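You operate a simulated robot arm through the tools that you are given. There is no shell and no other tool. Be economical: measure what you need, move in short steps, check, and stop when the job is done.

You run a simulated two-armed robot. Do the job below in one go: nothing can be reset, and whatever is moved stays where it is left.

JOB
Take the green seal and leave it on the back of the steel bench. Take the pink bead pot and put it on the top of the vacuum plate. Fetch the orange nozzle and stand it on the front of the steel bench. Take the wire basket and put it on the orange sheet. Press the zero button two times. Open the bench drawer two, put the box two on the top of the test bench away in the inside of bench drawer two, then shut the two. Take the small green nozzle and put it on the back of the steel bench. Put the orange cartridge six on the front of the steel bench away in the wells of the seven well rack. Put the yellow pot on the shelf under the plywood bench. Pick up the small purple frame panel with one hand, pass it to the other hand and put it on the shelf under the plywood bench. Press the green square button to switch it on. Open the lower blue drawer, take the green collar on the shelf under the white table and put it away in the inside of the lower blue drawer and shut the drawer again. Do these in any order. Set down upright: pink bead pot, orange nozzle, small green nozzle, yellow pot.

It is judged by the outcome, as a careful person would: the job done as asked, and still so three seconds after it is handed in. It fails if anything else is knocked over, pushed out of place, dropped, spilled or broken. Lids that push on must go on centred and level and be pressed home; caps that screw on are set level and turned clockwise until they are tight. Flat cloth is picked up by pressing the open fingertips on it (5 to 10 N) and closing them slowly along it; thin cloth reads only 2 to 8 mm in the jaws.

ROBOT AND FRAMES
Two 6-joint arms with two-finger grippers on one trunk, on a base that drives. Base frame: it is fixed to the floor where the robot stands at the start and does not move with it; the origin is under the middle of the robot, x ahead of it, y to its left, z up; the surface under the hand at the start is at about z = 0.85. Units: m, degrees, N and s.
The left shoulder is at the start at [0.06, 0.143, 0.9], the right one opposite. With the tool pointing down near the work surface each hand reaches from about 0.3 to 0.72 m from the robot's upright axis, wherever it stands, measured 20 degrees to its own side. Places, roughly: back of the steel bench [-1.3, 1.4, 0.8]; bench drawer two [1.2, -1.1, 0.7]; box two [0.25, -0.5, 0.75]; front of the steel bench (124x12 cm) [-1.48, 0.88, 0.84]; green collar (4x4x2 cm) [-8.5, 5.2, 0.4]; green seal (7x6x3 cm) [0.6, 0, 0.9]; green square button [-8.5, 4.9, 0.8]; inside of bench drawer two [1.3, -1, 0.7]; inside of the lower blue drawer [-0.8, 0.7, 0.5]; lower blue drawer [-0.8, 0.6, 0.5]; orange cartridge six [-1.75, 1.25, 1]; orange nozzle (3x3x5 cm) [0.7, -0.2, 0.9]; orange sheet (29x19x1 cm) [1, -0.9, 0.9]; pink bead pot (6x6x10 cm) [0.7, 0, 0.9]; shelf under the plywood bench [-5.9, 4.8, 0.4]; small green nozzle (3x3x5 cm) [-1, 0.5, 0.9]; small purple frame panel (17x3x12 cm) [-6.6, 5.1, 0.9]; top of the vacuum plate (22x15 cm) [-3.92, 1.52, 0.92]; wells of the seven well rack (35x18 cm) [2.02, -2.98, 0.74]; wire basket (10x10x9 cm) [2.1, -1.7, 0.9]; yellow pot [-5, 3, 0.75]; zero button [0.5, -0.6, 0.9]. Payload 2.45 kg a hand.
Tool frame (each hand has its own): the origin (TCP) lies between the finger pads and is the grasp point; the fingertips stand 0.026 m ahead of it; z points along the fingers, y is the line along which they close. The gripper opens to 0.096 m. The gripper's body begins 0.069 m behind the TCP.
Orientation is that of the tool frame in the base frame, as [roll, pitch, yaw] about the fixed x, y, z axes, in that order (R = Rz(yaw) Ry(pitch) Rx(roll)). With the fingers straight down and closing along the base's y, the tool's x points along the base's -x, its y along +y and its z along -z.

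CONTROLS
- The arms move only by the tool move_arm. It takes "left_moves", "right_moves" or both (then of equal length, played together; a hand with none holds still); each is a list of rows, each a list of 7 numbers: the closure, from 0 (fully open) to 1 (shut), then the shift along the tool's x, y, z in units of 40 mm (1.0 is 40 mm), then the turn, a rotation vector about the tool's x, y, z in units of 4 degrees (1.0 is 4 degrees). In form: [[jaw, x, y, z, rx, ry, rz], ...]. A call has 1 to 12 rows; each row shifts and turns the commanded pose from where the row before left it, along the tool's axes as they then stand. A call with a number of a shift or a turn outside -1 to 1 is refused whole. Each row takes 0.2 s and may step no farther than 0.05 m and 8.6 degrees from the row before; otherwise, or with a gripper value out of range, the whole call is refused. Where a pose cannot be reached the arm comes as near as it can. A force on the tool above 40 N (or 10 N above the force at the start of the call, whichever is more), or a blocked arm, ends the call early, and 0.2 s more pass. The fingers move at their own pace and stop on an object; they squeeze with about 22 N. The grip force told is the motor's: it shows also when the fingers shut on nothing. Time passes only in rows, and 0.2 s behind the last, so rows that do not move let the fingers close. It gives the time, the measured TCP pose, the force on the tool (base axes), the opening and the grip force at its end, in the units of the frame above (readings bear some noise), with the torque about the TCP (base axes, N m) and any sound that the robot's microphone picked up.
- Cameras (640 x 400 px; columns grow to the right, rows downward): "scene" is now at [0.106, 0.0274, 1.4906]; the picture's right is [0.63, -0.78, -0.00], its down [-0.72, -0.59, -0.36] and it looks along [0.28, 0.23, -0.93] (base axes); focal length 214 px, centre (320, 200). "left" rides on the left gripper at [0.082, -0.003, -0.098] in its tool frame; the picture's right is [0.04, 1.00, 0.00], its down [-0.73, 0.03, -0.68] and it looks along [-0.68, 0.03, 0.73] (tool axes); focal length 256 px, centre (320, 200). "right" rides on the right gripper at [0.082, 0.003, -0.098] in its tool frame; the picture's right is [-0.04, 1.00, 0.00], its down [-0.73, -0.03, -0.68] and it looks along [-0.68, -0.03, 0.73] (tool axes); focal length 256 px, centre (320, 200). There is no depth. A picture from a camera that has moved, and an enlarged one, comes with that camera's place and axes in the base frame and with its lens. The place of the scene camera against the robot may be out by one fixed shift of up to 0.018 m in any direction.
- grab_frame(camera): a new picture of that camera. The clock stands still meanwhile.
- move_column(by): slides the trunk up (or, below 0, down) by that many m; the arms and the scene camera ride with it, the base frame stays. It gives what a move gives, with no picture.
- drive_base(legs): drives the robot by 1 to 6 legs, each [ahead, turn to the left] in m and degrees, along the robot's own axes; the way and the turn of a leg run together, so that a leg with both is an arc; at most 1.5 m and 180 degrees a leg. The arms and the cameras ride along, it lands a little off, and it stops where it bumps. It gives what a move gives.
- aim_head(pan, tilt): turns the head with the scene camera to pan (to the left, within 86 degrees either way) and tilt (down, from -29 to 69), counted from straight ahead of the robot. It gives what a move gives.
- enlarge(camera, box): a new picture of the part [left, top, right, bottom] of that camera's present view, enlarged. The clock stands still meanwhile.
- close_job(): hands the job in; it is judged then, once.

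Work in short steps. Places have to be worked out from the pictures, the camera data and where the tool is seen: move nearer, look again, correct. Check each grasp and each placing, and mend what went wrong. You have 598 turns and 370 pictures in all, those below and enlarged ones among them. Open the grippers and draw the arms clear of the work before you hand the job in, unless the task says otherwise; then end with one line.

The tools are called after "Call:" by a JSON object that holds its "api" and its "payload". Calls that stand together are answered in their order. move_arm: Moves the arms, as the interface text tells. Its arguments: {"type":"object","properties":{"left_moves":{"type":"array","items":{"type":"array","items":{"type":"number"}}},"right_moves":{"type":"array","items":{"type":"array","items":{"type":"number"}}}},"required":[]} The other tools are called the same way: move_column (by) slides the trunk up or down; drive_base (legs) drives the base; aim_head (pan, tilt) turns the head that bears the scene camera; grab_frame (camera) takes a picture; enlarge (camera, box) takes an enlarged picture of a part of a camera's view; close_job () hands the job in.

At the start:

```text
time: 0.0
left_position: [0.3699, -0.0154, 1.2163]
left_tool_rot: [-180.0, 0.1, -180.0]
left_contact_force: [-0.6, 0.2, 0.2]
left_ft_torque: [0.01, 0.01, 0.0]
left_width: 0.0959
left_grasp_force: 0.1
right_position: [0.2547, -0.3571, 1.2318]
right_tool_rot: [-180.0, 0.0, -179.9]
right_contact_force: [0.1, -0.2, -0.5]
right_ft_torque: [0.01, 0.03, -0.03]
right_width: 0.096
right_grasp_force: 0.0
trunk travel left (down, up): [-0.525, 0.065]
robot x, y, heading: [0.001, 0.0009, 0.0]
head pan, tilt: [39.1, 68.8]
```

scene: 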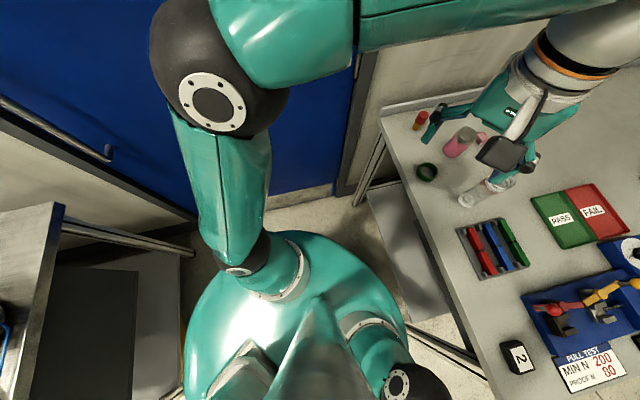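
right: 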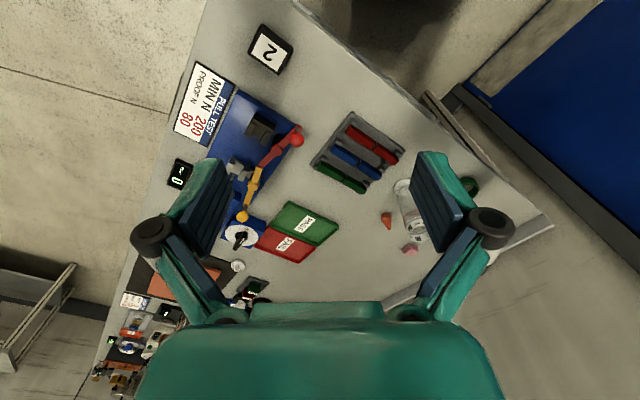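
left: 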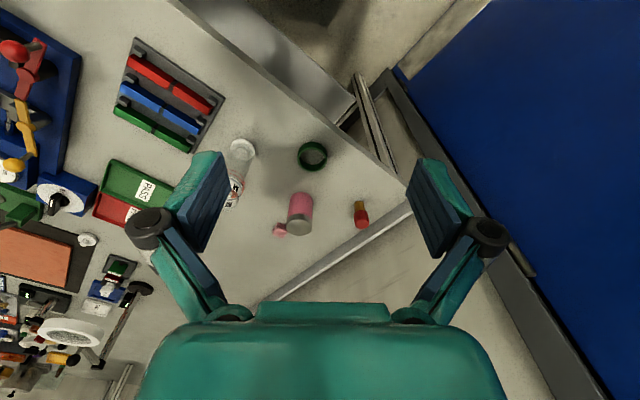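

I start by looking around from the starting place.

Call:
{"api": "aim_head", "payload": {"pan": -20, "tilt": 45}}

Call:
{"api": "grab_frame", "payload": {"camera": "scene"}}

```text
time: 1.3
left_position: [0.372, -0.0157, 1.2165]
left_tool_rot: [179.9, 0.1, -180.0]
left_contact_force: [-0.8, 0.7, 0.2]
left_ft_torque: [0.02, 0.01, 0.01]
left_width: 0.0962
left_grasp_force: 0.1
right_position: [0.2545, -0.356, 1.2321]
right_tool_rot: [-180.0, 0.0, 180.0]
right_contact_force: [0.7, 0.5, -0.3]
right_ft_torque: [0.01, 0.02, 0.01]
right_width: 0.0959
right_grasp_force: 0.1
trunk travel left (down, up): [-0.525, 0.065]
robot x, y, heading: [-0.0028, -0.0005, -0.2]
head pan, tilt: [-20.0, 45.0]
```

```text
366 pictures are left
camera scene: at [0.139, -0.0356, 1.5195], right [-0.34, -0.94, 0.0], down [-0.67, 0.24, -0.71], along [0.66, -0.24, -0.71], focal length 214 px, centre (320, 200)
```

scene: 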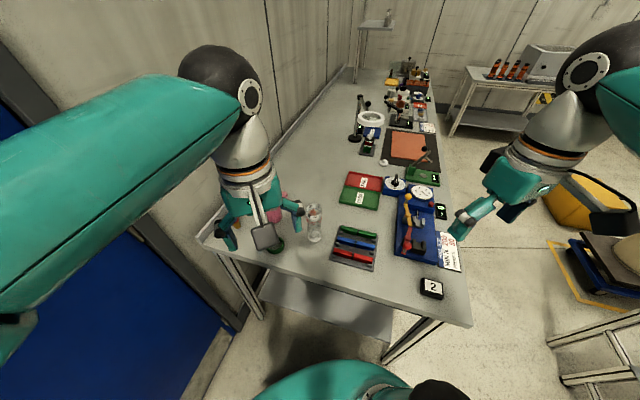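

I enlarge the work area in both hand cameras to identify things.

Call:
{"api": "enlarge", "payload": {"camera": "left", "box": [60, 80, 440, 320]}}

Call:
{"api": "enlarge", "payload": {"camera": "right", "box": [100, 80, 480, 320]}}

Call:
{"api": "enlarge", "payload": {"camera": "scene", "box": [320, 60, 480, 160]}}

```text
1.67 times, centred on (250, 200) of left
camera zoom: at [0.2881, -0.0176, 1.3155], right [-0.04, 1.0, 0.0], down [0.73, 0.03, 0.68], along [0.68, 0.03, -0.73], focal length 427 px, centre (437, 200)
```

zoom: 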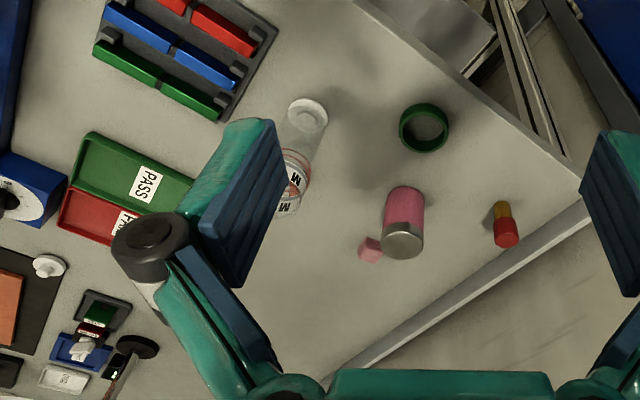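

```text
1.67 times, centred on (290, 200) of right
camera zoom: at [0.1727, -0.3535, 1.3302], right [0.04, 1.0, 0.0], down [0.73, -0.03, 0.68], along [0.68, -0.03, -0.73], focal length 427 px, centre (370, 200)
```

zoom: 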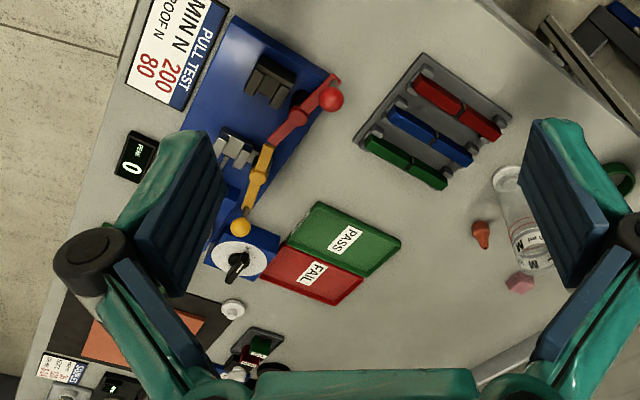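

```text
4.00 times, centred on (400, 110) of scene
camera zoom: at [0.139, -0.0356, 1.5195], right [-0.34, -0.94, 0.0], down [-0.67, 0.24, -0.71], along [0.66, -0.24, -0.71], focal length 858 px, centre (0, 560)
```

zoom: 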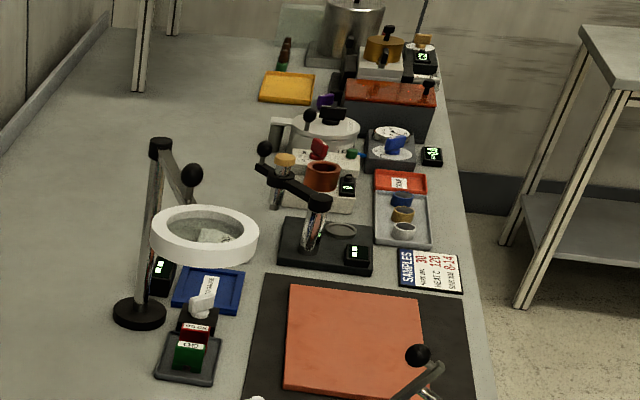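

The green seal looks to be at about (0.585,-0.02). I move the left hand over it at a height of 1.0 and look again.

Call:
{"api": "move_arm", "payload": {"left_moves": [[0, -0.8, 0, 0.85, 0, 0, 0], [0, -0.8, 0, 0.85, 0, 0, 0], [0, -0.8, 0, 0.85, 0, 0, 0], [0, -0.8, 0, 0.85, 0, 0, 0], [0, -0.8, 0, 0.85, 0, 0, 0], [0, -0.8, 0, 0.85, 0, 0, 0]]}}

Call:
{"api": "grab_frame", "payload": {"camera": "left"}}

```text
time: 2.7
left_position: [0.566, -0.0161, 1.0109]
left_tool_rot: [-179.9, 0.0, -180.0]
left_contact_force: [0.5, 0.0, 0.8]
left_ft_torque: [0.0, 0.02, -0.01]
left_width: 0.0961
left_grasp_force: 0.1
right_position: [0.2566, -0.3571, 1.2315]
right_tool_rot: [180.0, -0.1, -179.9]
right_contact_force: [1.4, -0.4, 0.6]
right_ft_torque: [-0.02, 0.01, -0.01]
right_width: 0.0964
right_grasp_force: 0.0
trunk travel left (down, up): [-0.525, 0.065]
robot x, y, heading: [-0.0, -0.0034, -0.1]
head pan, tilt: [-20.0, 45.0]
```

```text
362 pictures are left
camera left: at [0.4826, -0.0168, 1.1105], right [-0.04, 1.0, 0.0], down [0.73, 0.03, 0.68], along [0.68, 0.03, -0.73], focal length 256 px, centre (320, 200)
```

left: 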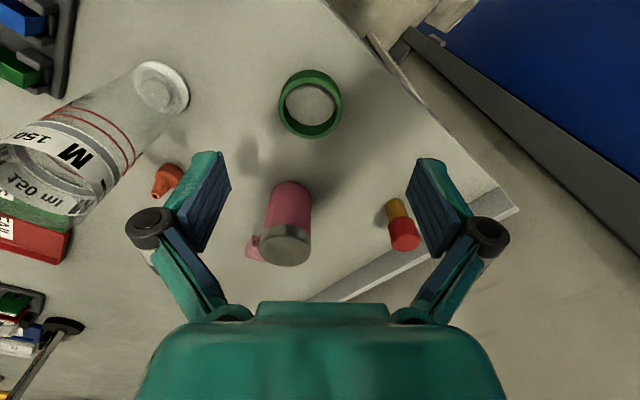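

Seal at (0.584,-0.022). I go down over it and close the fingers.

Call:
{"api": "move_arm", "payload": {"left_moves": [[0, -0.45, -0.15, 0, 0, 0, 0], [0, 0, 0, 1, 0, 0, 0], [0, 0, 0, 1, 0, 0, 0], [0, 0, 0, 1, 0, 0, 0], [0, 0, 0, 0.3, 0, 0, 0], [1, 0, 0, 0, 0, 0, 0], [1, 0, 0, 0, 0, 0, 0], [1, 0, 0, 0, 0, 0, 0], [1, 0, 0, 0, 0, 0, 0]]}}

```text
time: 4.7
left_position: [0.5812, -0.0216, 0.8812]
left_tool_rot: [-179.9, 0.1, 180.0]
left_contact_force: [0.9, -0.8, 0.8]
left_ft_torque: [-0.06, 0.01, 0.02]
left_width: 0.0599
left_grasp_force: 22.5
right_position: [0.2556, -0.3572, 1.232]
right_tool_rot: [180.0, -0.1, 180.0]
right_contact_force: [0.4, -0.6, -0.1]
right_ft_torque: [-0.01, -0.02, 0.01]
right_width: 0.096
right_grasp_force: 0.0
trunk travel left (down, up): [-0.525, 0.065]
robot x, y, heading: [-0.0006, 0.0007, 0.1]
head pan, tilt: [-20.0, 45.0]
```

The seal is held (60 mm). I lift it and draw it back, and send the right hand toward the orange nozzle, turning it so its camera keeps clear of the tall glass bottle at (0.577,-0.17).

Call:
{"api": "move_arm", "payload": {"left_moves": [[1, 0, 0, -1, 0, 0, 0], [1, 0, 0, -1, 0, 0, 0], [1, 0, 0, -1, 0, 0, 0], [1, 0, 0, -1, 0, 0, 0], [1, 0, 0, -1, 0, 0, 0], [1, 0, 0, -1, 0, 0, 0], [1, 0, 1, 0, 0, 0, 0], [1, 0.5, 1, 0, 0, 0, 0], [1, 0.5, 1, 0, 0, 0, 0], [1, 0.5, 1, 0, 0, 0, 0], [1, 0.5, 1, 0, 0, 0, 0], [1, 0.5, 1, 0, 0, 0, 0]], "right_moves": [[0, 0, 0, 0, 0, 0, 0], [0, 0, 0, 0, 0, 0, 0], [0, 0, 0, 0, 0, 0, 0], [0, -1, 0.3, 0.3, 0, 0, 0], [0, -1, 0.3, 0.3, 0, 0, 0], [0, -1, 0.4, 0.3, 0, 0, 0], [0, -1, 0.4, 0.3, 0, 0, 0], [0, -1, 0.4, 0.4, 0, 0, 0], [0, -1, 0.4, 0.4, 0, 0, 0], [0, -1, 0.4, 0.4, 0, 0, 0], [0, -1, 0.4, 0.4, 0, 0, 0], [0, -1, 0.4, 0.4, 0, 0, 0]]}}

Call:
{"api": "move_arm", "payload": {"right_moves": [[0, 0, 0, 0, 0, 0, -1], [0, 0, 0, 0, 0, 0, -1], [0, 0, 0, 0, 0, 0, -1], [0, 0, 0, 0, 0, 0, -1], [0, 0, 0, 0, 0, 0, -1], [0, 0, 0, 0, 0, 0, -1], [0, 0, 0, 0, 0, 0, -1], [0, 0, 0, 0, 0, 0, -1], [0, 0, 0, 0, 0, 0, -1], [0, 0, 0, 0, 0, 0, -1], [0, 0, 0, 0, 0, 0, -1], [0, 0, 0, 0, 0, 0, -1]]}}

Call:
{"api": "grab_frame", "payload": {"camera": "right"}}

```text
time: 7.3
left_position: [0.4702, 0.2239, 1.1116]
left_tool_rot: [-179.9, -0.1, 179.9]
left_contact_force: [0.6, 0.3, -0.5]
left_ft_torque: [-0.05, 0.02, 0.01]
left_width: 0.0592
left_grasp_force: 22.0
left hand out of reach, approached as far as the arm can: row 6
right_position: [0.6169, -0.2196, 1.1045]
right_tool_rot: [179.9, -0.2, 180.0]
right_contact_force: [0.2, 0.0, 0.1]
right_ft_torque: [-0.03, 0.03, 0.02]
right_width: 0.0961
right_grasp_force: 0.0
trunk travel left (down, up): [-0.525, 0.065]
robot x, y, heading: [-0.0032, -0.0008, 0.0]
head pan, tilt: [-20.0, 45.0]
```

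```text
time: 9.9
left_position: [0.4688, 0.2232, 1.1128]
left_tool_rot: [-180.0, 0.0, -180.0]
left_contact_force: [-0.4, 0.2, -0.7]
left_ft_torque: [0.03, -0.01, 0.0]
left_width: 0.059
left_grasp_force: 21.9
right_position: [0.6151, -0.2209, 1.1044]
right_tool_rot: [180.0, 0.0, -131.9]
right_contact_force: [0.0, -0.2, 0.7]
right_ft_torque: [0.05, 0.0, 0.01]
right_width: 0.0963
right_grasp_force: 0.1
trunk travel left (down, up): [-0.525, 0.065]
robot x, y, heading: [0.0019, 0.0022, -0.2]
head pan, tilt: [-20.0, 45.0]
```

```text
361 pictures are left
camera right: at [0.5579, -0.2794, 1.2018], right [-0.72, 0.7, 0.0], down [0.51, 0.53, 0.68], along [0.47, 0.49, -0.73], focal length 256 px, centre (320, 200)
```

right: 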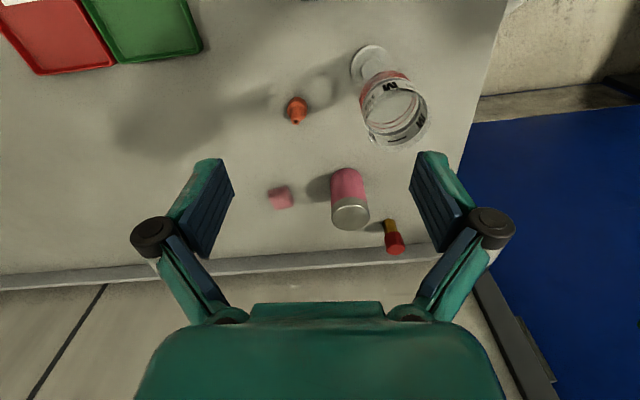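

Nozzle at (0.677,-0.20). I half-close the fingers, centre over it, go down and grasp.

Call:
{"api": "move_arm", "payload": {"right_moves": [[0.35, -0.75, -0.4, 0, 0, 0, 0], [0.35, -0.68, -0.4, 0, 0, 0, 0], [0.35, 0, 0, 1, 0, 0, 0], [0.35, 0, 0, 1, 0, 0, 0], [0.35, 0, 0, 1, 0, 0, 0]]}}

Call:
{"api": "grab_frame", "payload": {"camera": "right"}}

```text
time: 11.1
left_position: [0.4669, 0.2223, 1.1146]
left_tool_rot: [-179.9, 0.0, 179.9]
left_contact_force: [-0.4, -0.5, -0.3]
left_ft_torque: [-0.01, 0.01, 0.0]
left_width: 0.0592
left_grasp_force: 21.5
right_position: [0.6257, -0.1969, 0.9812]
right_tool_rot: [-179.7, 0.9, -132.3]
right_contact_force: [-1.6, 3.2, 17.8]
right_ft_torque: [0.52, 0.71, -0.01]
right_width: 0.0845
right_grasp_force: 6.6
right hand out of reach, approached as far as the arm can: row 1, 2
trunk travel left (down, up): [-0.525, 0.065]
robot x, y, heading: [0.0032, 0.0, -0.0]
head pan, tilt: [-20.0, 45.0]
stopped in row 5 (right hand): the force on the tool passed its limit at 60 N (the readings are from after the stop); the commanded pose is now the measured one
```

```text
360 pictures are left
camera right: at [0.5669, -0.2554, 1.0781], right [-0.71, 0.7, -0.01], down [0.5, 0.52, 0.69], along [0.49, 0.49, -0.72], focal length 256 px, centre (320, 200)
```

right: 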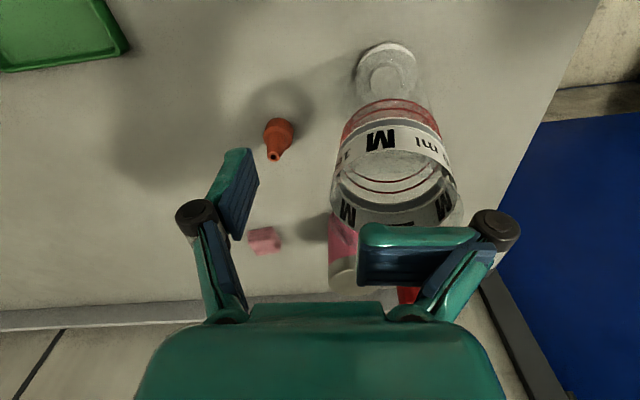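

The reach fell short and a finger came down on the bottle rim. I raise straight up at once, then check the bottle.

Call:
{"api": "move_arm", "payload": {"right_moves": [[0.15, 0, 0, -0.25, 0, 0, 0], [0.15, 0, 0, -0.5, 0, 0, 0], [0.15, 0, 0, -1, 0, 0, 0], [0.15, 0, 0, -1, 0, 0, 0], [0.15, 0, 0, -1, 0, 0, 0]]}}

Call:
{"api": "grab_frame", "payload": {"camera": "right"}}

```text
time: 12.3
left_position: [0.4653, 0.2209, 1.1158]
left_tool_rot: [-180.0, 0.1, 180.0]
left_contact_force: [-1.3, -0.7, 0.3]
left_ft_torque: [0.03, -0.05, 0.0]
left_width: 0.0591
left_grasp_force: 22.2
right_position: [0.6093, -0.1967, 1.1235]
right_tool_rot: [-179.9, 0.8, -132.2]
right_contact_force: [-1.6, 0.1, 0.1]
right_ft_torque: [0.03, -0.06, 0.01]
right_width: 0.0826
right_grasp_force: 0.2
right hand out of reach, approached as far as the arm can: row 5
trunk travel left (down, up): [-0.525, 0.065]
robot x, y, heading: [-0.001, -0.0034, -0.1]
head pan, tilt: [-20.0, 45.0]
```

```text
359 pictures are left
camera right: at [0.5503, -0.2558, 1.2199], right [-0.71, 0.7, 0.0], down [0.51, 0.52, 0.69], along [0.48, 0.49, -0.73], focal length 256 px, centre (320, 200)
```

right: 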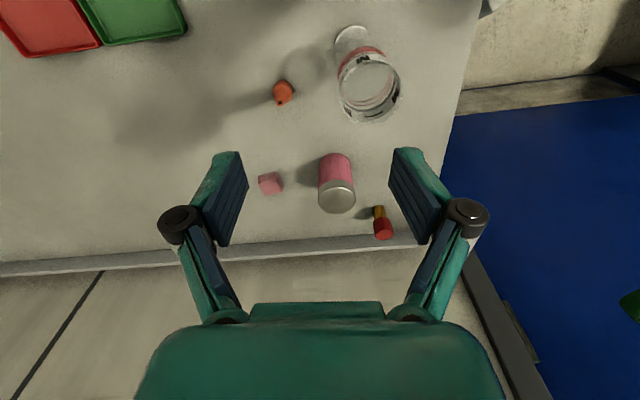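

The bottle is still standing in its place. I drive 0.08 m ahead to gain reach, then check.

Call:
{"api": "drive_base", "payload": {"legs": [[0.08, 0]]}}

Call:
{"api": "grab_frame", "payload": {"camera": "right"}}

```text
time: 13.4
left_position: [0.5504, 0.222, 1.1134]
left_tool_rot: [-180.0, -0.1, 180.0]
left_contact_force: [1.0, 0.9, -0.3]
left_ft_torque: [0.02, 0.07, -0.03]
left_width: 0.059
left_grasp_force: 21.5
right_position: [0.6948, -0.1971, 1.1208]
right_tool_rot: [-180.0, 0.6, -132.1]
right_contact_force: [-0.4, 0.3, -0.4]
right_ft_torque: [-0.01, 0.04, 0.04]
right_width: 0.0817
right_grasp_force: 0.1
trunk travel left (down, up): [-0.525, 0.065]
robot x, y, heading: [0.0834, 0.0003, -0.1]
head pan, tilt: [-20.0, 45.0]
```

```text
358 pictures are left
camera right: at [0.636, -0.2547, 1.2173], right [-0.71, 0.7, 0.0], down [0.51, 0.52, 0.69], along [0.48, 0.49, -0.73], focal length 256 px, centre (320, 200)
```

right: 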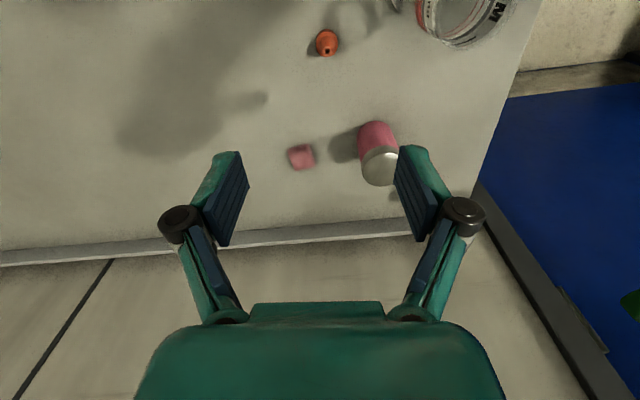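

Nozzle at (0.679,-0.199). I shift over it and go partway down, then check.

Call:
{"api": "move_arm", "payload": {"right_moves": [[0.35, 0.3, 0.26, 0, 0, 0, 0], [0.35, 0, 0, 1, 0, 0, 0], [0.35, 0, 0, 1, 0, 0, 0], [0.35, 0, 0, 0.8, 0, 0, 0]]}}

Call:
{"api": "grab_frame", "payload": {"camera": "right"}}

```text
time: 14.4
left_position: [0.5489, 0.2225, 1.1134]
left_tool_rot: [-179.9, -0.1, 179.9]
left_contact_force: [0.6, -0.3, -0.1]
left_ft_torque: [0.0, 0.01, -0.03]
left_width: 0.0594
left_grasp_force: 21.7
right_position: [0.6781, -0.198, 1.0089]
right_tool_rot: [-179.9, 0.6, -132.1]
right_contact_force: [1.2, 0.0, 0.6]
right_ft_torque: [-0.02, -0.02, -0.01]
right_width: 0.0622
right_grasp_force: 0.1
trunk travel left (down, up): [-0.525, 0.065]
robot x, y, heading: [0.0794, -0.0008, -0.2]
head pan, tilt: [-20.0, 45.0]
```

```text
357 pictures are left
camera right: at [0.6196, -0.2561, 1.1049], right [-0.71, 0.7, 0.0], down [0.51, 0.52, 0.69], along [0.48, 0.49, -0.73], focal length 256 px, centre (320, 200)
```

right: 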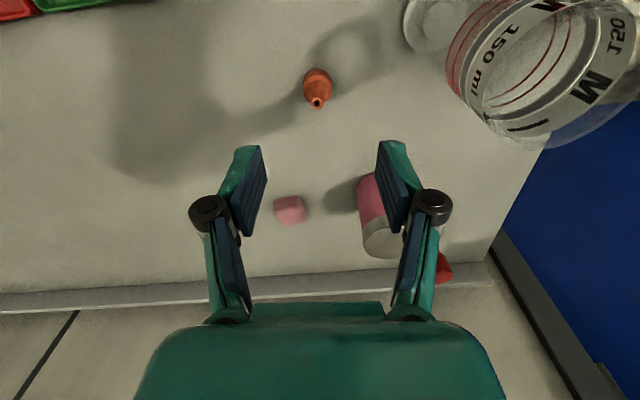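

Well aligned; I go down the last 0.128 m and grip.

Call:
{"api": "move_arm", "payload": {"right_moves": [[0.35, 0, 0, 1, 0, 0, 0], [0.35, 0, 0, 1, 0, 0, 0], [0.35, 0, 0, 1, 0, 0, 0], [0.35, 0, 0, 0.2, 0, 0, 0], [1, 0, 0, 0, 0, 0, 0], [1, 0, 0, 0, 0, 0, 0], [1, 0, 0, 0, 0, 0, 0]]}}

```text
time: 16.0
left_position: [0.5485, 0.2213, 1.1146]
left_tool_rot: [-180.0, -0.1, -180.0]
left_contact_force: [-0.2, 0.7, -1.2]
left_ft_torque: [0.0, 0.0, -0.02]
left_width: 0.0589
left_grasp_force: 21.9
right_position: [0.6784, -0.196, 0.8813]
right_tool_rot: [-179.8, 0.6, -132.1]
right_contact_force: [-0.3, 0.1, 0.0]
right_ft_torque: [0.0, 0.04, 0.03]
right_width: 0.0247
right_grasp_force: 21.8
trunk travel left (down, up): [-0.525, 0.065]
robot x, y, heading: [0.0799, -0.0009, -0.2]
head pan, tilt: [-20.0, 45.0]
```

The nozzle is held. I lift it clear and draw both hands in.

Call:
{"api": "move_arm", "payload": {"right_moves": [[1, 0, 0, -1, 0, 0, 0], [1, 0, 0, -1, 0, 0, 0], [1, 0, 0, -1, 0, 0, 0], [1, 0, 0, -1, 0, 0, 0], [1, 0, 0, -1, 0, 0, 0], [1, 0, 0, -0.5, 0, 0, 0]]}}

Call:
{"api": "aim_head", "payload": {"pan": 80, "tilt": 30}}

Call:
{"api": "grab_frame", "payload": {"camera": "scene"}}

```text
time: 17.4
left_position: [0.5482, 0.2219, 1.1149]
left_tool_rot: [180.0, 0.0, -180.0]
left_contact_force: [0.2, -0.5, 0.0]
left_ft_torque: [0.0, 0.03, 0.0]
left_width: 0.0587
left_grasp_force: 22.2
right_position: [0.6754, -0.1979, 1.1019]
right_tool_rot: [180.0, 0.5, -132.1]
right_contact_force: [0.1, -0.2, -0.6]
right_ft_torque: [-0.01, 0.01, 0.03]
right_width: 0.0243
right_grasp_force: 22.4
trunk travel left (down, up): [-0.525, 0.065]
robot x, y, heading: [0.084, -0.0003, 0.1]
head pan, tilt: [-20.0, 45.0]
```

```text
time: 19.1
left_position: [0.5488, 0.2223, 1.1142]
left_tool_rot: [-179.9, 0.1, -180.0]
left_contact_force: [0.9, 0.5, -0.8]
left_ft_torque: [-0.02, -0.01, 0.03]
left_width: 0.0589
left_grasp_force: 22.1
right_position: [0.6756, -0.198, 1.1005]
right_tool_rot: [-179.9, 0.7, -132.1]
right_contact_force: [-0.3, -0.3, 0.5]
right_ft_torque: [0.04, -0.02, 0.02]
right_width: 0.0245
right_grasp_force: 22.2
trunk travel left (down, up): [-0.525, 0.065]
robot x, y, heading: [0.0817, -0.0001, -0.2]
head pan, tilt: [80.0, 30.0]
```

```text
356 pictures are left
camera scene: at [0.1588, 0.0813, 1.5421], right [0.98, -0.17, 0.0], down [-0.09, -0.49, -0.87], along [0.15, 0.85, -0.5], focal length 214 px, centre (320, 200)
```

scene: 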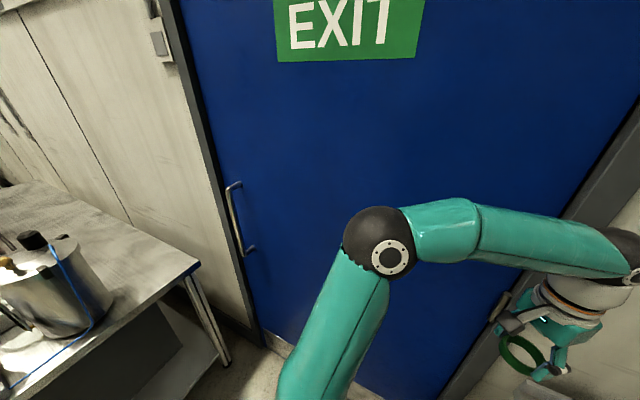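

A wall with a blue door is close on the left, so I first draw both hands in and back off.

Call:
{"api": "move_arm", "payload": {"left_moves": [[1, 1, 0, 0, 0, 0, 0], [1, 1, 0, 0, 0, 0, 0], [1, 1, 0, 0, 0, 0, 0], [1, 0, 0, 0, 0, 0, 0], [1, 0, 0, 0, 0, 0, 0]], "right_moves": [[1, 0.67, 0.74, 0, 0, 0, 0], [1, 0.67, 0.74, 0, 0, 0, 0], [1, 0.67, 0.74, 0, 0, 0, 0], [1, 0.67, 0.74, 0, 0, 0, 0], [1, 0.67, 0.74, 0, 0, 0, 0]]}}

Call:
{"api": "drive_base", "payload": {"legs": [[-0.35, 0], [0, -90]]}}

Call:
{"api": "aim_head", "payload": {"pan": -60, "tilt": 25}}

Call:
{"api": "grab_frame", "payload": {"camera": "scene"}}

```text
time: 20.4
left_position: [0.4266, 0.2197, 1.116]
left_tool_rot: [179.9, 0.1, -180.0]
left_contact_force: [-0.5, 0.1, 0.2]
left_ft_torque: [0.0, -0.06, 0.01]
left_width: 0.0588
left_grasp_force: 22.1
right_position: [0.4732, -0.1975, 1.1014]
right_tool_rot: [-179.8, 0.8, -132.1]
right_contact_force: [-0.3, -0.6, -0.8]
right_ft_torque: [-0.03, -0.02, -0.01]
right_width: 0.0243
right_grasp_force: 22.5
trunk travel left (down, up): [-0.525, 0.065]
robot x, y, heading: [0.0779, -0.0021, -0.3]
head pan, tilt: [80.0, 30.0]
```

```text
time: 26.2
left_position: [0.0078, -0.3086, 1.1162]
left_tool_rot: [179.8, 0.0, 99.7]
left_contact_force: [-0.4, -0.9, -0.7]
left_ft_torque: [0.05, -0.04, 0.0]
left_width: 0.0586
left_grasp_force: 22.2
right_position: [-0.3978, -0.4261, 1.1001]
right_tool_rot: [-180.0, 0.7, 147.5]
right_contact_force: [-0.1, -0.2, 0.3]
right_ft_torque: [-0.01, -0.03, 0.02]
right_width: 0.0243
right_grasp_force: 22.1
trunk travel left (down, up): [-0.525, 0.065]
robot x, y, heading: [-0.2216, 0.0095, -81.5]
head pan, tilt: [80.0, 30.0]
stopped in leg 2: the robot was blocked; the commanded pose is now the measured one
```

```text
time: 28.5
left_position: [0.0098, -0.3067, 1.1164]
left_tool_rot: [180.0, 0.1, 99.7]
left_contact_force: [0.3, 0.5, 0.2]
left_ft_torque: [0.02, -0.02, 0.02]
left_width: 0.0585
left_grasp_force: 22.1
right_position: [-0.3969, -0.4239, 1.1021]
right_tool_rot: [-180.0, 0.6, 147.5]
right_contact_force: [-0.6, -0.8, 0.0]
right_ft_torque: [0.0, 0.01, -0.02]
right_width: 0.024
right_grasp_force: 21.5
trunk travel left (down, up): [-0.525, 0.065]
robot x, y, heading: [-0.2247, 0.0113, -81.5]
head pan, tilt: [-60.0, 25.0]
```

```text
355 pictures are left
camera scene: at [-0.285, -0.1158, 1.5501], right [-0.62, 0.78, 0.0], down [0.33, 0.26, -0.91], along [-0.71, -0.56, -0.42], focal length 214 px, centre (320, 200)
```

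scene: 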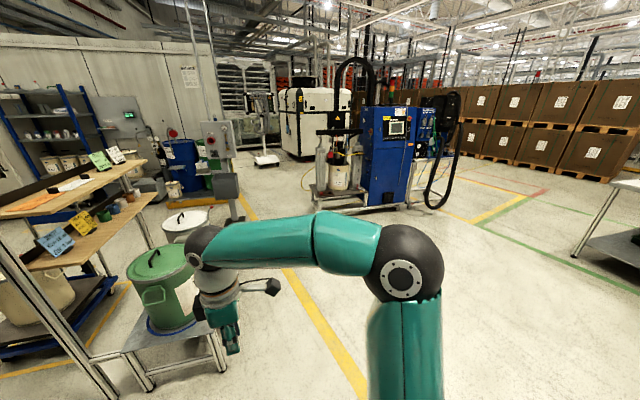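

The turn was blocked at -81.5 degrees; I look for what is touching.

Call:
{"api": "aim_head", "payload": {"pan": 0, "tilt": 55}}

Call:
{"api": "grab_frame", "payload": {"camera": "scene"}}

Call:
{"api": "aim_head", "payload": {"pan": 85, "tilt": 55}}

Call:
{"api": "grab_frame", "payload": {"camera": "scene"}}

```text
time: 29.8
left_position: [0.0085, -0.3058, 1.116]
left_tool_rot: [179.9, 0.0, 99.8]
left_contact_force: [0.4, 0.2, -1.0]
left_ft_torque: [-0.02, 0.01, -0.01]
left_width: 0.0584
left_grasp_force: 21.8
right_position: [-0.3971, -0.4236, 1.1014]
right_tool_rot: [-179.9, 0.6, 147.5]
right_contact_force: [0.7, 0.1, -1.2]
right_ft_torque: [-0.03, -0.01, 0.0]
right_width: 0.0241
right_grasp_force: 22.3
trunk travel left (down, up): [-0.525, 0.065]
robot x, y, heading: [-0.2211, 0.0086, -81.5]
head pan, tilt: [0.0, 55.0]
```

```text
354 pictures are left
camera scene: at [-0.2024, -0.1299, 1.5061], right [-0.99, -0.15, 0.0], down [-0.12, 0.81, -0.57], along [0.08, -0.57, -0.82], focal length 214 px, centre (320, 200)
```

scene: 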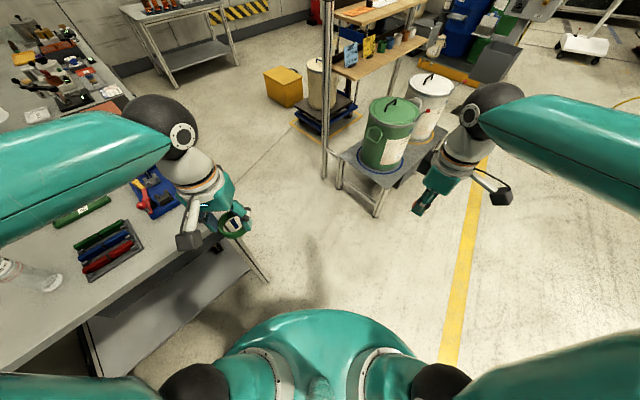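

```text
time: 31.4
left_position: [0.0088, -0.3067, 1.1161]
left_tool_rot: [179.9, 0.0, 99.7]
left_contact_force: [-0.2, -0.7, -0.1]
left_ft_torque: [0.03, -0.01, 0.01]
left_width: 0.0581
left_grasp_force: 22.1
right_position: [-0.3953, -0.4257, 1.1008]
right_tool_rot: [-179.8, 0.5, 147.5]
right_contact_force: [-0.2, -0.1, 0.3]
right_ft_torque: [0.01, 0.01, 0.0]
right_width: 0.0241
right_grasp_force: 22.3
trunk travel left (down, up): [-0.525, 0.065]
robot x, y, heading: [-0.2231, 0.0075, -81.6]
head pan, tilt: [85.0, 55.0]
```

```text
353 pictures are left
camera scene: at [-0.1408, -0.0543, 1.5061], right [0.06, -1.0, 0.0], down [-0.82, -0.05, -0.57], along [0.57, 0.03, -0.82], focal length 214 px, centre (320, 200)
```

scene: 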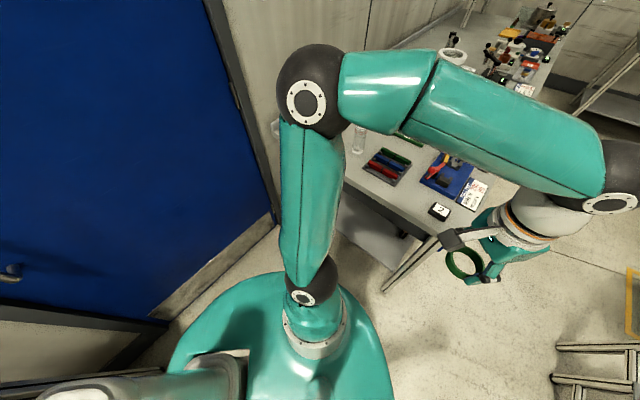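

Call:
{"api": "aim_head", "payload": {"pan": -86, "tilt": 45}}

Call:
{"api": "grab_frame", "payload": {"camera": "scene"}}

```text
time: 34.0
left_position: [0.01, -0.3056, 1.1152]
left_tool_rot: [-180.0, 0.0, 99.6]
left_contact_force: [-0.2, -0.2, -1.0]
left_ft_torque: [0.0, -0.01, -0.03]
left_width: 0.0584
left_grasp_force: 21.7
right_position: [-0.3956, -0.4248, 1.1021]
right_tool_rot: [-179.9, 0.6, 147.5]
right_contact_force: [0.4, 0.8, 0.5]
right_ft_torque: [-0.01, -0.01, -0.02]
right_width: 0.0242
right_grasp_force: 22.2
trunk travel left (down, up): [-0.525, 0.065]
robot x, y, heading: [-0.2232, 0.0084, -81.6]
head pan, tilt: [-85.9, 45.0]
```

```text
352 pictures are left
camera scene: at [-0.2922, -0.0761, 1.5195], right [-0.22, 0.98, 0.0], down [0.69, 0.15, -0.71], along [-0.69, -0.15, -0.71], focal length 214 px, centre (320, 200)
```

scene: 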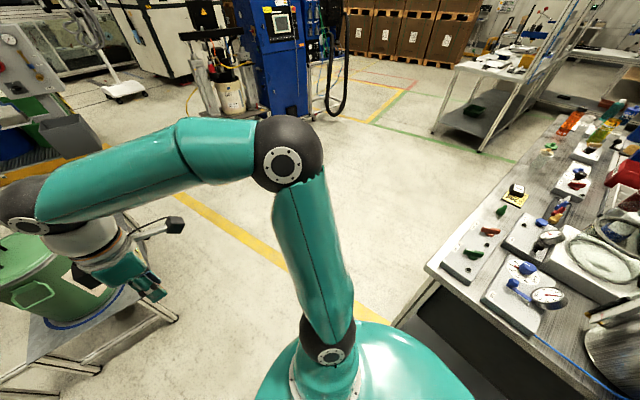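

Steel bench now visible to the right: its end corners are about (-0.72,0.21) and (-0.22,0.80), and the robot's rear likely touched near it. I move away ahead, then round into the aisle in front of the bench.

Call:
{"api": "drive_base", "payload": {"legs": [[0.25, 0], [0, -85]]}}

Call:
{"api": "aim_head", "payload": {"pan": -30, "tilt": 35}}

Call:
{"api": "grab_frame", "payload": {"camera": "scene"}}

```text
time: 39.7
left_position: [-0.4687, -0.5115, 1.1178]
left_tool_rot: [179.8, -0.1, 17.5]
left_contact_force: [-0.3, 0.2, 0.0]
left_ft_torque: [-0.01, -0.03, 0.04]
left_width: 0.0581
left_grasp_force: 22.1
right_position: [-0.6408, -0.1271, 1.102]
right_tool_rot: [-180.0, 0.8, 65.4]
right_contact_force: [-0.1, 0.5, -0.5]
right_ft_torque: [-0.05, -0.02, 0.01]
right_width: 0.0244
right_grasp_force: 21.7
trunk travel left (down, up): [-0.525, 0.065]
robot x, y, heading: [-0.1724, -0.2841, -164.7]
head pan, tilt: [-85.9, 45.0]
stopped in leg 2: the robot was blocked; the commanded pose is now the measured one
```

```text
time: 40.9
left_position: [-0.4663, -0.5137, 1.1167]
left_tool_rot: [180.0, -0.1, 17.6]
left_contact_force: [0.2, -0.2, -0.2]
left_ft_torque: [0.0, -0.02, -0.02]
left_width: 0.0581
left_grasp_force: 22.0
right_position: [-0.6392, -0.1284, 1.1026]
right_tool_rot: [-179.8, 0.7, 65.4]
right_contact_force: [0.3, 0.7, 0.0]
right_ft_torque: [-0.01, 0.0, 0.03]
right_width: 0.024
right_grasp_force: 22.2
trunk travel left (down, up): [-0.525, 0.065]
robot x, y, heading: [-0.1699, -0.2883, -164.3]
head pan, tilt: [-30.0, 35.0]
```

```text
351 pictures are left
camera scene: at [-0.3132, -0.2866, 1.5343], right [0.25, 0.97, 0.0], down [0.56, -0.14, -0.82], along [-0.79, 0.2, -0.57], focal length 214 px, centre (320, 200)
```

scene: 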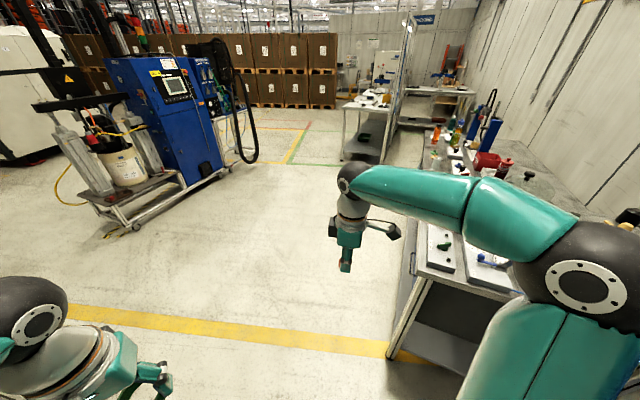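

Again the rear touched (test bench corner 0.38 m behind). I drive on ahead, away from it.

Call:
{"api": "drive_base", "payload": {"legs": [[0.3, 0], [0.28, -6], [0, -47]]}}

Call:
{"api": "aim_head", "payload": {"pan": -40, "tilt": 35}}

Call:
{"api": "grab_frame", "payload": {"camera": "scene"}}

```text
time: 47.0
left_position: [-1.0951, -0.3283, 1.1158]
left_tool_rot: [179.9, 0.0, -35.9]
left_contact_force: [-0.2, -0.6, 0.3]
left_ft_torque: [0.03, 0.01, -0.01]
left_width: 0.0582
left_grasp_force: 21.7
right_position: [-0.8881, 0.0373, 1.1037]
right_tool_rot: [-179.9, 0.7, 12.0]
right_contact_force: [0.0, -0.9, 0.1]
right_ft_torque: [-0.02, -0.01, 0.01]
right_width: 0.0241
right_grasp_force: 21.9
trunk travel left (down, up): [-0.525, 0.065]
robot x, y, heading: [-0.7537, -0.4539, 142.4]
head pan, tilt: [-30.0, 35.0]
```

```text
time: 47.7
left_position: [-1.0959, -0.3302, 1.1165]
left_tool_rot: [-179.9, -0.1, -36.0]
left_contact_force: [-0.2, 0.9, -0.2]
left_ft_torque: [0.05, -0.03, 0.03]
left_width: 0.0581
left_grasp_force: 21.8
right_position: [-0.8888, 0.0379, 1.1027]
right_tool_rot: [-179.9, 0.6, 12.0]
right_contact_force: [-0.6, 0.0, 0.0]
right_ft_torque: [0.01, -0.02, 0.0]
right_width: 0.0239
right_grasp_force: 22.0
trunk travel left (down, up): [-0.525, 0.065]
robot x, y, heading: [-0.7528, -0.4554, 142.6]
head pan, tilt: [-40.0, 35.0]
```

```text
350 pictures are left
camera scene: at [-0.8204, -0.34, 1.5343], right [0.98, 0.22, 0.0], down [0.13, -0.56, -0.82], along [-0.18, 0.8, -0.57], focal length 214 px, centre (320, 200)
```

scene: 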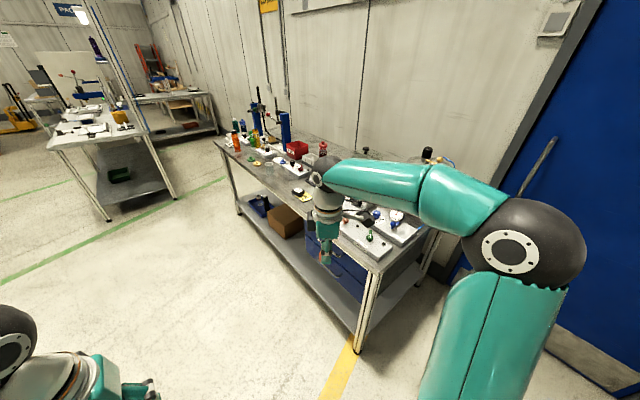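

I drive along the aisle and look at the bench top.

Call:
{"api": "drive_base", "payload": {"legs": [[0.75, 0], [0, -60]]}}

Call:
{"api": "aim_head", "payload": {"pan": -30, "tilt": 40}}

Call:
{"api": "grab_frame", "payload": {"camera": "scene"}}

Call:
{"api": "aim_head", "payload": {"pan": 0, "tilt": 35}}

Call:
{"api": "grab_frame", "payload": {"camera": "scene"}}

```text
time: 54.8
left_position: [-1.4192, 0.359, 1.1173]
left_tool_rot: [180.0, -0.1, -95.5]
left_contact_force: [-0.7, 0.9, 0.0]
left_ft_torque: [-0.04, 0.0, 0.0]
left_width: 0.0582
left_grasp_force: 21.6
right_position: [-0.9961, 0.3666, 1.1018]
right_tool_rot: [-179.9, 0.7, -47.8]
right_contact_force: [0.1, -1.0, -0.2]
right_ft_torque: [-0.02, 0.02, -0.01]
right_width: 0.0242
right_grasp_force: 21.7
trunk travel left (down, up): [-0.525, 0.065]
robot x, y, heading: [-1.3905, 0.0044, 83.3]
head pan, tilt: [-40.0, 35.0]
```

```text
time: 55.6
left_position: [-1.4202, 0.3589, 1.1182]
left_tool_rot: [-180.0, 0.0, -95.5]
left_contact_force: [-1.1, -0.1, 0.4]
left_ft_torque: [-0.01, 0.01, -0.01]
left_width: 0.0578
left_grasp_force: 21.8
right_position: [-0.998, 0.3672, 1.1028]
right_tool_rot: [-179.9, 0.6, -47.7]
right_contact_force: [0.2, -0.3, 0.4]
right_ft_torque: [0.01, -0.02, -0.01]
right_width: 0.024
right_grasp_force: 22.2
trunk travel left (down, up): [-0.525, 0.065]
robot x, y, heading: [-1.3863, 0.0043, 83.5]
head pan, tilt: [-30.0, 40.0]
```

```text
349 pictures are left
camera scene: at [-1.3291, 0.1264, 1.5268], right [0.8, -0.6, 0.0], down [-0.38, -0.52, -0.77], along [0.46, 0.61, -0.64], focal length 214 px, centre (320, 200)
```

scene: 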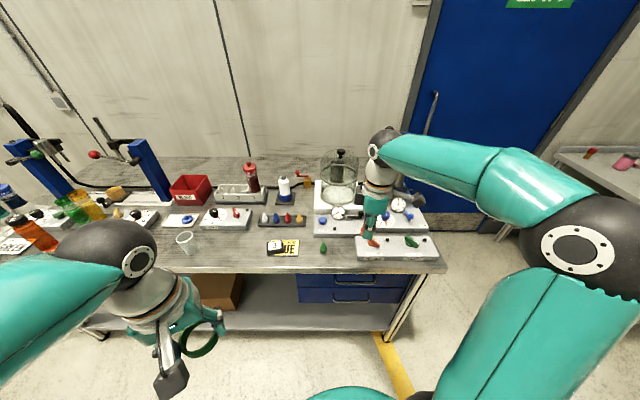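

```text
time: 56.5
left_position: [-1.4193, 0.3584, 1.1181]
left_tool_rot: [-180.0, 0.0, -95.5]
left_contact_force: [-0.4, 0.2, -0.4]
left_ft_torque: [-0.05, 0.01, 0.0]
left_width: 0.058
left_grasp_force: 22.1
right_position: [-0.9965, 0.3659, 1.1039]
right_tool_rot: [-179.9, 0.6, -47.6]
right_contact_force: [0.2, -0.2, -0.7]
right_ft_torque: [-0.01, 0.0, 0.01]
right_width: 0.0241
right_grasp_force: 22.0
trunk travel left (down, up): [-0.525, 0.065]
robot x, y, heading: [-1.3903, 0.0048, 83.0]
head pan, tilt: [0.0, 35.0]
```

```text
348 pictures are left
camera scene: at [-1.3686, 0.1454, 1.5343], right [0.99, -0.12, 0.0], down [-0.07, -0.57, -0.82], along [0.1, 0.81, -0.57], focal length 214 px, centre (320, 200)
```

scene: 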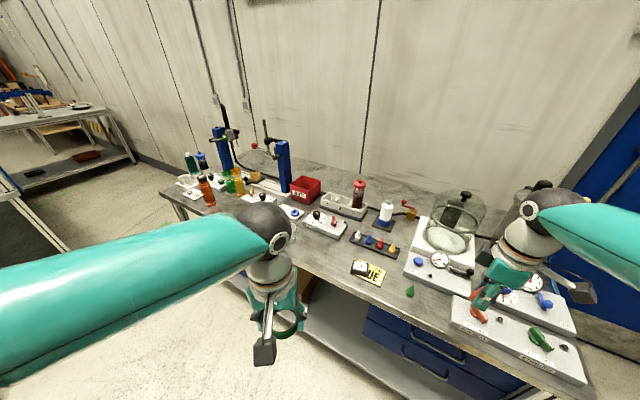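

I enlarge the bench view to map free spots and find the cartridges.

Call:
{"api": "enlarge", "payload": {"camera": "scene", "box": [160, 110, 320, 210]}}

Call:
{"api": "enlarge", "payload": {"camera": "scene", "box": [270, 150, 510, 300]}}

```text
4.00 times, centred on (240, 160) of scene
camera zoom: at [-1.3686, 0.1454, 1.5343], right [0.99, -0.12, 0.0], down [-0.07, -0.57, -0.82], along [0.1, 0.81, -0.57], focal length 858 px, centre (640, 360)
```

zoom: 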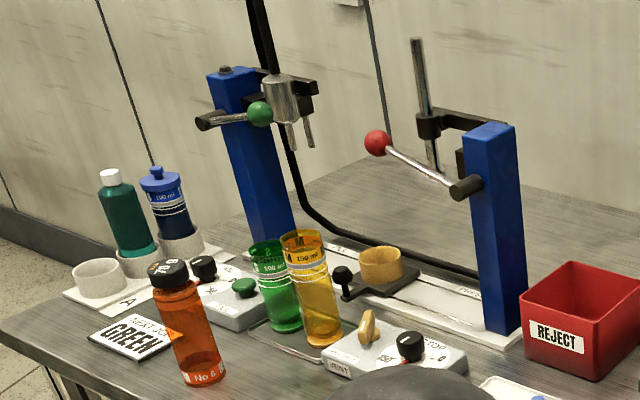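

```text
2.67 times, centred on (390, 225) of scene
camera zoom: at [-1.3686, 0.1454, 1.5343], right [0.99, -0.12, 0.0], down [-0.07, -0.57, -0.82], along [0.1, 0.81, -0.57], focal length 572 px, centre (133, 133)
```

zoom: 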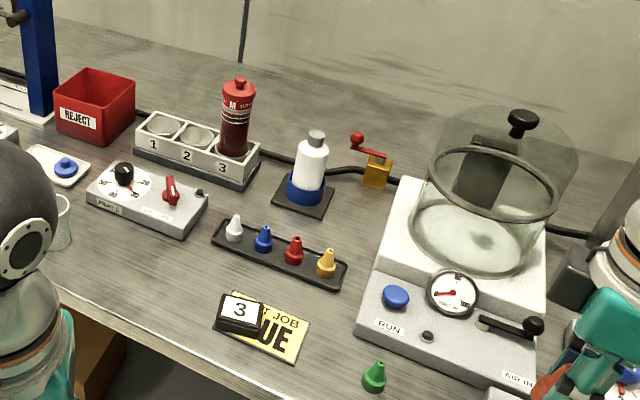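

The orange "No 6" bottle is the cartridge; free front strip lies near (-1.295,0.733). I drive to face the bench there.

Call:
{"api": "drive_base", "payload": {"legs": [[0, 39], [0.57, 0], [0, -70]]}}

Call:
{"api": "aim_head", "payload": {"pan": -15, "tilt": 50}}

Call:
{"api": "grab_frame", "payload": {"camera": "scene"}}

```text
time: 65.5
left_position: [-1.5327, 0.8075, 1.1173]
left_tool_rot: [179.8, -0.1, -126.6]
left_contact_force: [0.9, 0.4, -0.5]
left_ft_torque: [0.05, 0.08, 0.0]
left_width: 0.058
left_grasp_force: 22.1
right_position: [-1.1668, 0.5957, 1.1042]
right_tool_rot: [180.0, 0.9, -78.9]
right_contact_force: [1.0, -0.3, -1.2]
right_ft_torque: [0.03, 0.07, -0.01]
right_width: 0.024
right_grasp_force: 22.3
trunk travel left (down, up): [-0.525, 0.065]
robot x, y, heading: [-1.7251, 0.516, 52.6]
head pan, tilt: [0.0, 35.0]
stopped in leg 3: the robot was blocked; the commanded pose is now the measured one
```

```text
time: 66.3
left_position: [-1.5337, 0.8086, 1.119]
left_tool_rot: [-179.9, -0.1, -126.7]
left_contact_force: [0.4, 1.0, -0.9]
left_ft_torque: [0.0, -0.01, 0.0]
left_width: 0.0579
left_grasp_force: 21.9
right_position: [-1.1699, 0.5974, 1.1049]
right_tool_rot: [-179.7, 0.9, -78.8]
right_contact_force: [1.0, -0.4, -1.0]
right_ft_torque: [0.0, -0.01, 0.02]
right_width: 0.0241
right_grasp_force: 21.4
trunk travel left (down, up): [-0.525, 0.065]
robot x, y, heading: [-1.7273, 0.517, 52.6]
head pan, tilt: [-15.0, 50.0]
```

```text
345 pictures are left
camera scene: at [-1.6264, 0.6049, 1.5126], right [0.61, -0.79, 0.0], down [-0.6, -0.47, -0.64], along [0.51, 0.39, -0.77], focal length 214 px, centre (320, 200)
```

scene: 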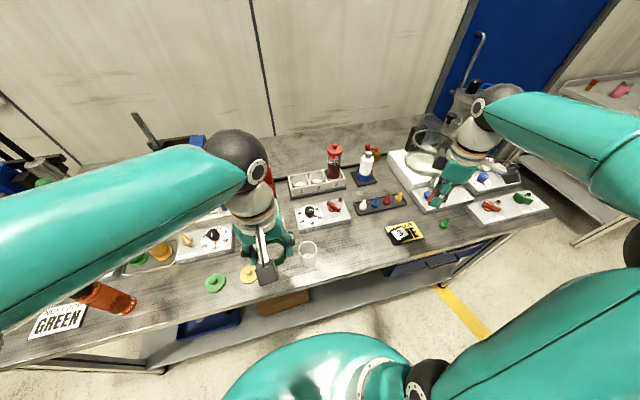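

Spot (-1.295,0.733) is free. I move the right hand over it and look.

Call:
{"api": "move_arm", "payload": {"right_moves": [[1, -0.8, 0.48, 0, 0, 0, 0], [1, -0.79, 0.48, 0, 0, 0, 0], [1, -0.79, 0.48, 0, 0, 0, 0], [1, -0.78, 0.48, 0, 0, 0, 0], [1, -0.78, 0.48, 0, 0, 0, 0], [1, 0, 0, 1, 0, 0, 0], [1, 0, 0, 1, 0, 0, 0], [1, 0, 0, 1, 0, 0, 0]]}}

Call:
{"api": "grab_frame", "payload": {"camera": "right"}}

```text
time: 68.1
left_position: [-1.534, 0.8096, 1.119]
left_tool_rot: [-179.9, -0.2, -126.7]
left_contact_force: [1.4, -0.3, 0.1]
left_ft_torque: [0.0, 0.0, -0.01]
left_width: 0.0579
left_grasp_force: 22.6
right_position: [-1.2945, 0.7358, 0.9872]
right_tool_rot: [-179.9, 0.8, -78.7]
right_contact_force: [-0.3, -0.9, -0.7]
right_ft_torque: [-0.01, 0.01, 0.03]
right_width: 0.0241
right_grasp_force: 21.5
trunk travel left (down, up): [-0.525, 0.065]
robot x, y, heading: [-1.7266, 0.5207, 52.7]
head pan, tilt: [-15.0, 50.0]
```

```text
344 pictures are left
camera right: at [-1.283, 0.6533, 1.0832], right [-0.99, -0.15, 0.0], down [-0.11, 0.72, 0.69], along [-0.1, 0.68, -0.72], focal length 256 px, centre (320, 200)
```

right: 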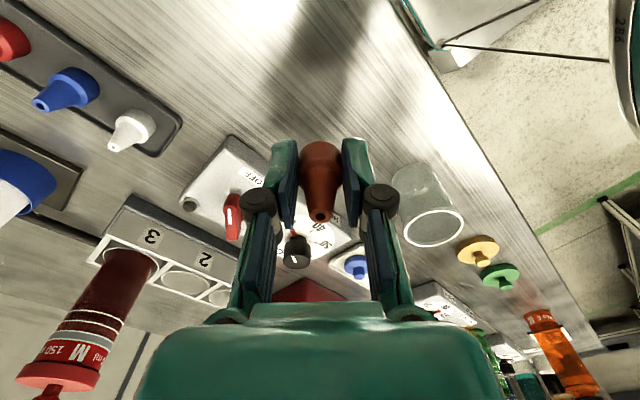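

Clear below. I lower to just above the surface, then in small steps until contact.

Call:
{"api": "move_arm", "payload": {"right_moves": [[1, 0, 0, 1, 0, 0, 0], [1, 0, 0, 1, 0, 0, 0], [1, 0, 0, 0.6, 0, 0, 0], [1, 0, 0, 0.1, 0, 0, 0], [1, 0, 0, 0, 0, 0, 0]]}}

```text
time: 69.3
left_position: [-1.5352, 0.8091, 1.119]
left_tool_rot: [180.0, 0.0, -126.6]
left_contact_force: [0.8, -0.1, -0.7]
left_ft_torque: [-0.01, 0.0, 0.02]
left_width: 0.0581
left_grasp_force: 21.9
right_position: [-1.2948, 0.7361, 0.8813]
right_tool_rot: [-179.6, 0.9, -78.8]
right_contact_force: [2.3, 0.6, 13.9]
right_ft_torque: [-0.02, -0.04, -0.04]
right_width: 0.0237
right_grasp_force: 21.9
trunk travel left (down, up): [-0.525, 0.065]
robot x, y, heading: [-1.7254, 0.5194, 52.8]
head pan, tilt: [-15.0, 50.0]
```

Contact (14 N up) at 0.881: it stands on the bench. I open partway, rise and check.

Call:
{"api": "move_arm", "payload": {"right_moves": [[1, 0, 0, -0.05, 0, 0, 0], [0.4, 0, 0, 0, 0, 0, 0], [0.4, 0, 0, 0, 0, 0, 0], [0.4, 0, 0, -0.5, 0, 0, 0], [0.4, 0, 0, -1, 0, 0, 0], [0.4, 0, 0, -1, 0, 0, 0], [0.4, 0, 0, -1, 0, 0, 0]]}}

Call:
{"api": "grab_frame", "payload": {"camera": "right"}}

```text
time: 70.9
left_position: [-1.5369, 0.8096, 1.1185]
left_tool_rot: [-180.0, 0.0, -126.7]
left_contact_force: [0.0, -0.8, 0.2]
left_ft_torque: [-0.02, -0.05, -0.03]
left_width: 0.0582
left_grasp_force: 22.1
right_position: [-1.2958, 0.7341, 1.0195]
right_tool_rot: [-180.0, 0.9, -78.9]
right_contact_force: [0.0, 0.2, -0.1]
right_ft_torque: [0.0, -0.02, 0.01]
right_width: 0.0575
right_grasp_force: 0.0
trunk travel left (down, up): [-0.525, 0.065]
robot x, y, heading: [-1.7257, 0.5182, 52.8]
head pan, tilt: [-15.0, 50.0]
```

```text
343 pictures are left
camera right: at [-1.2843, 0.6521, 1.1171], right [-0.99, -0.15, 0.0], down [-0.11, 0.72, 0.69], along [-0.11, 0.68, -0.72], focal length 256 px, centre (320, 200)
```

right: 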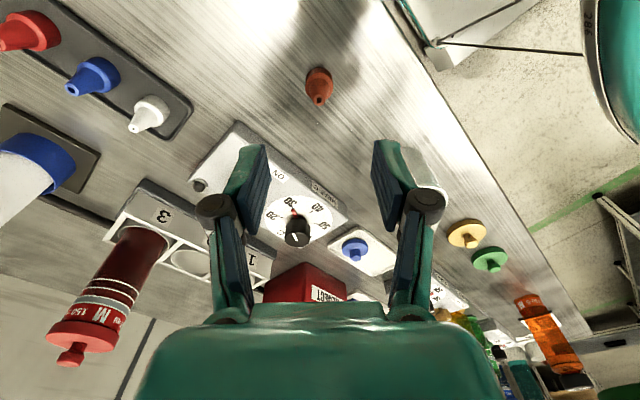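

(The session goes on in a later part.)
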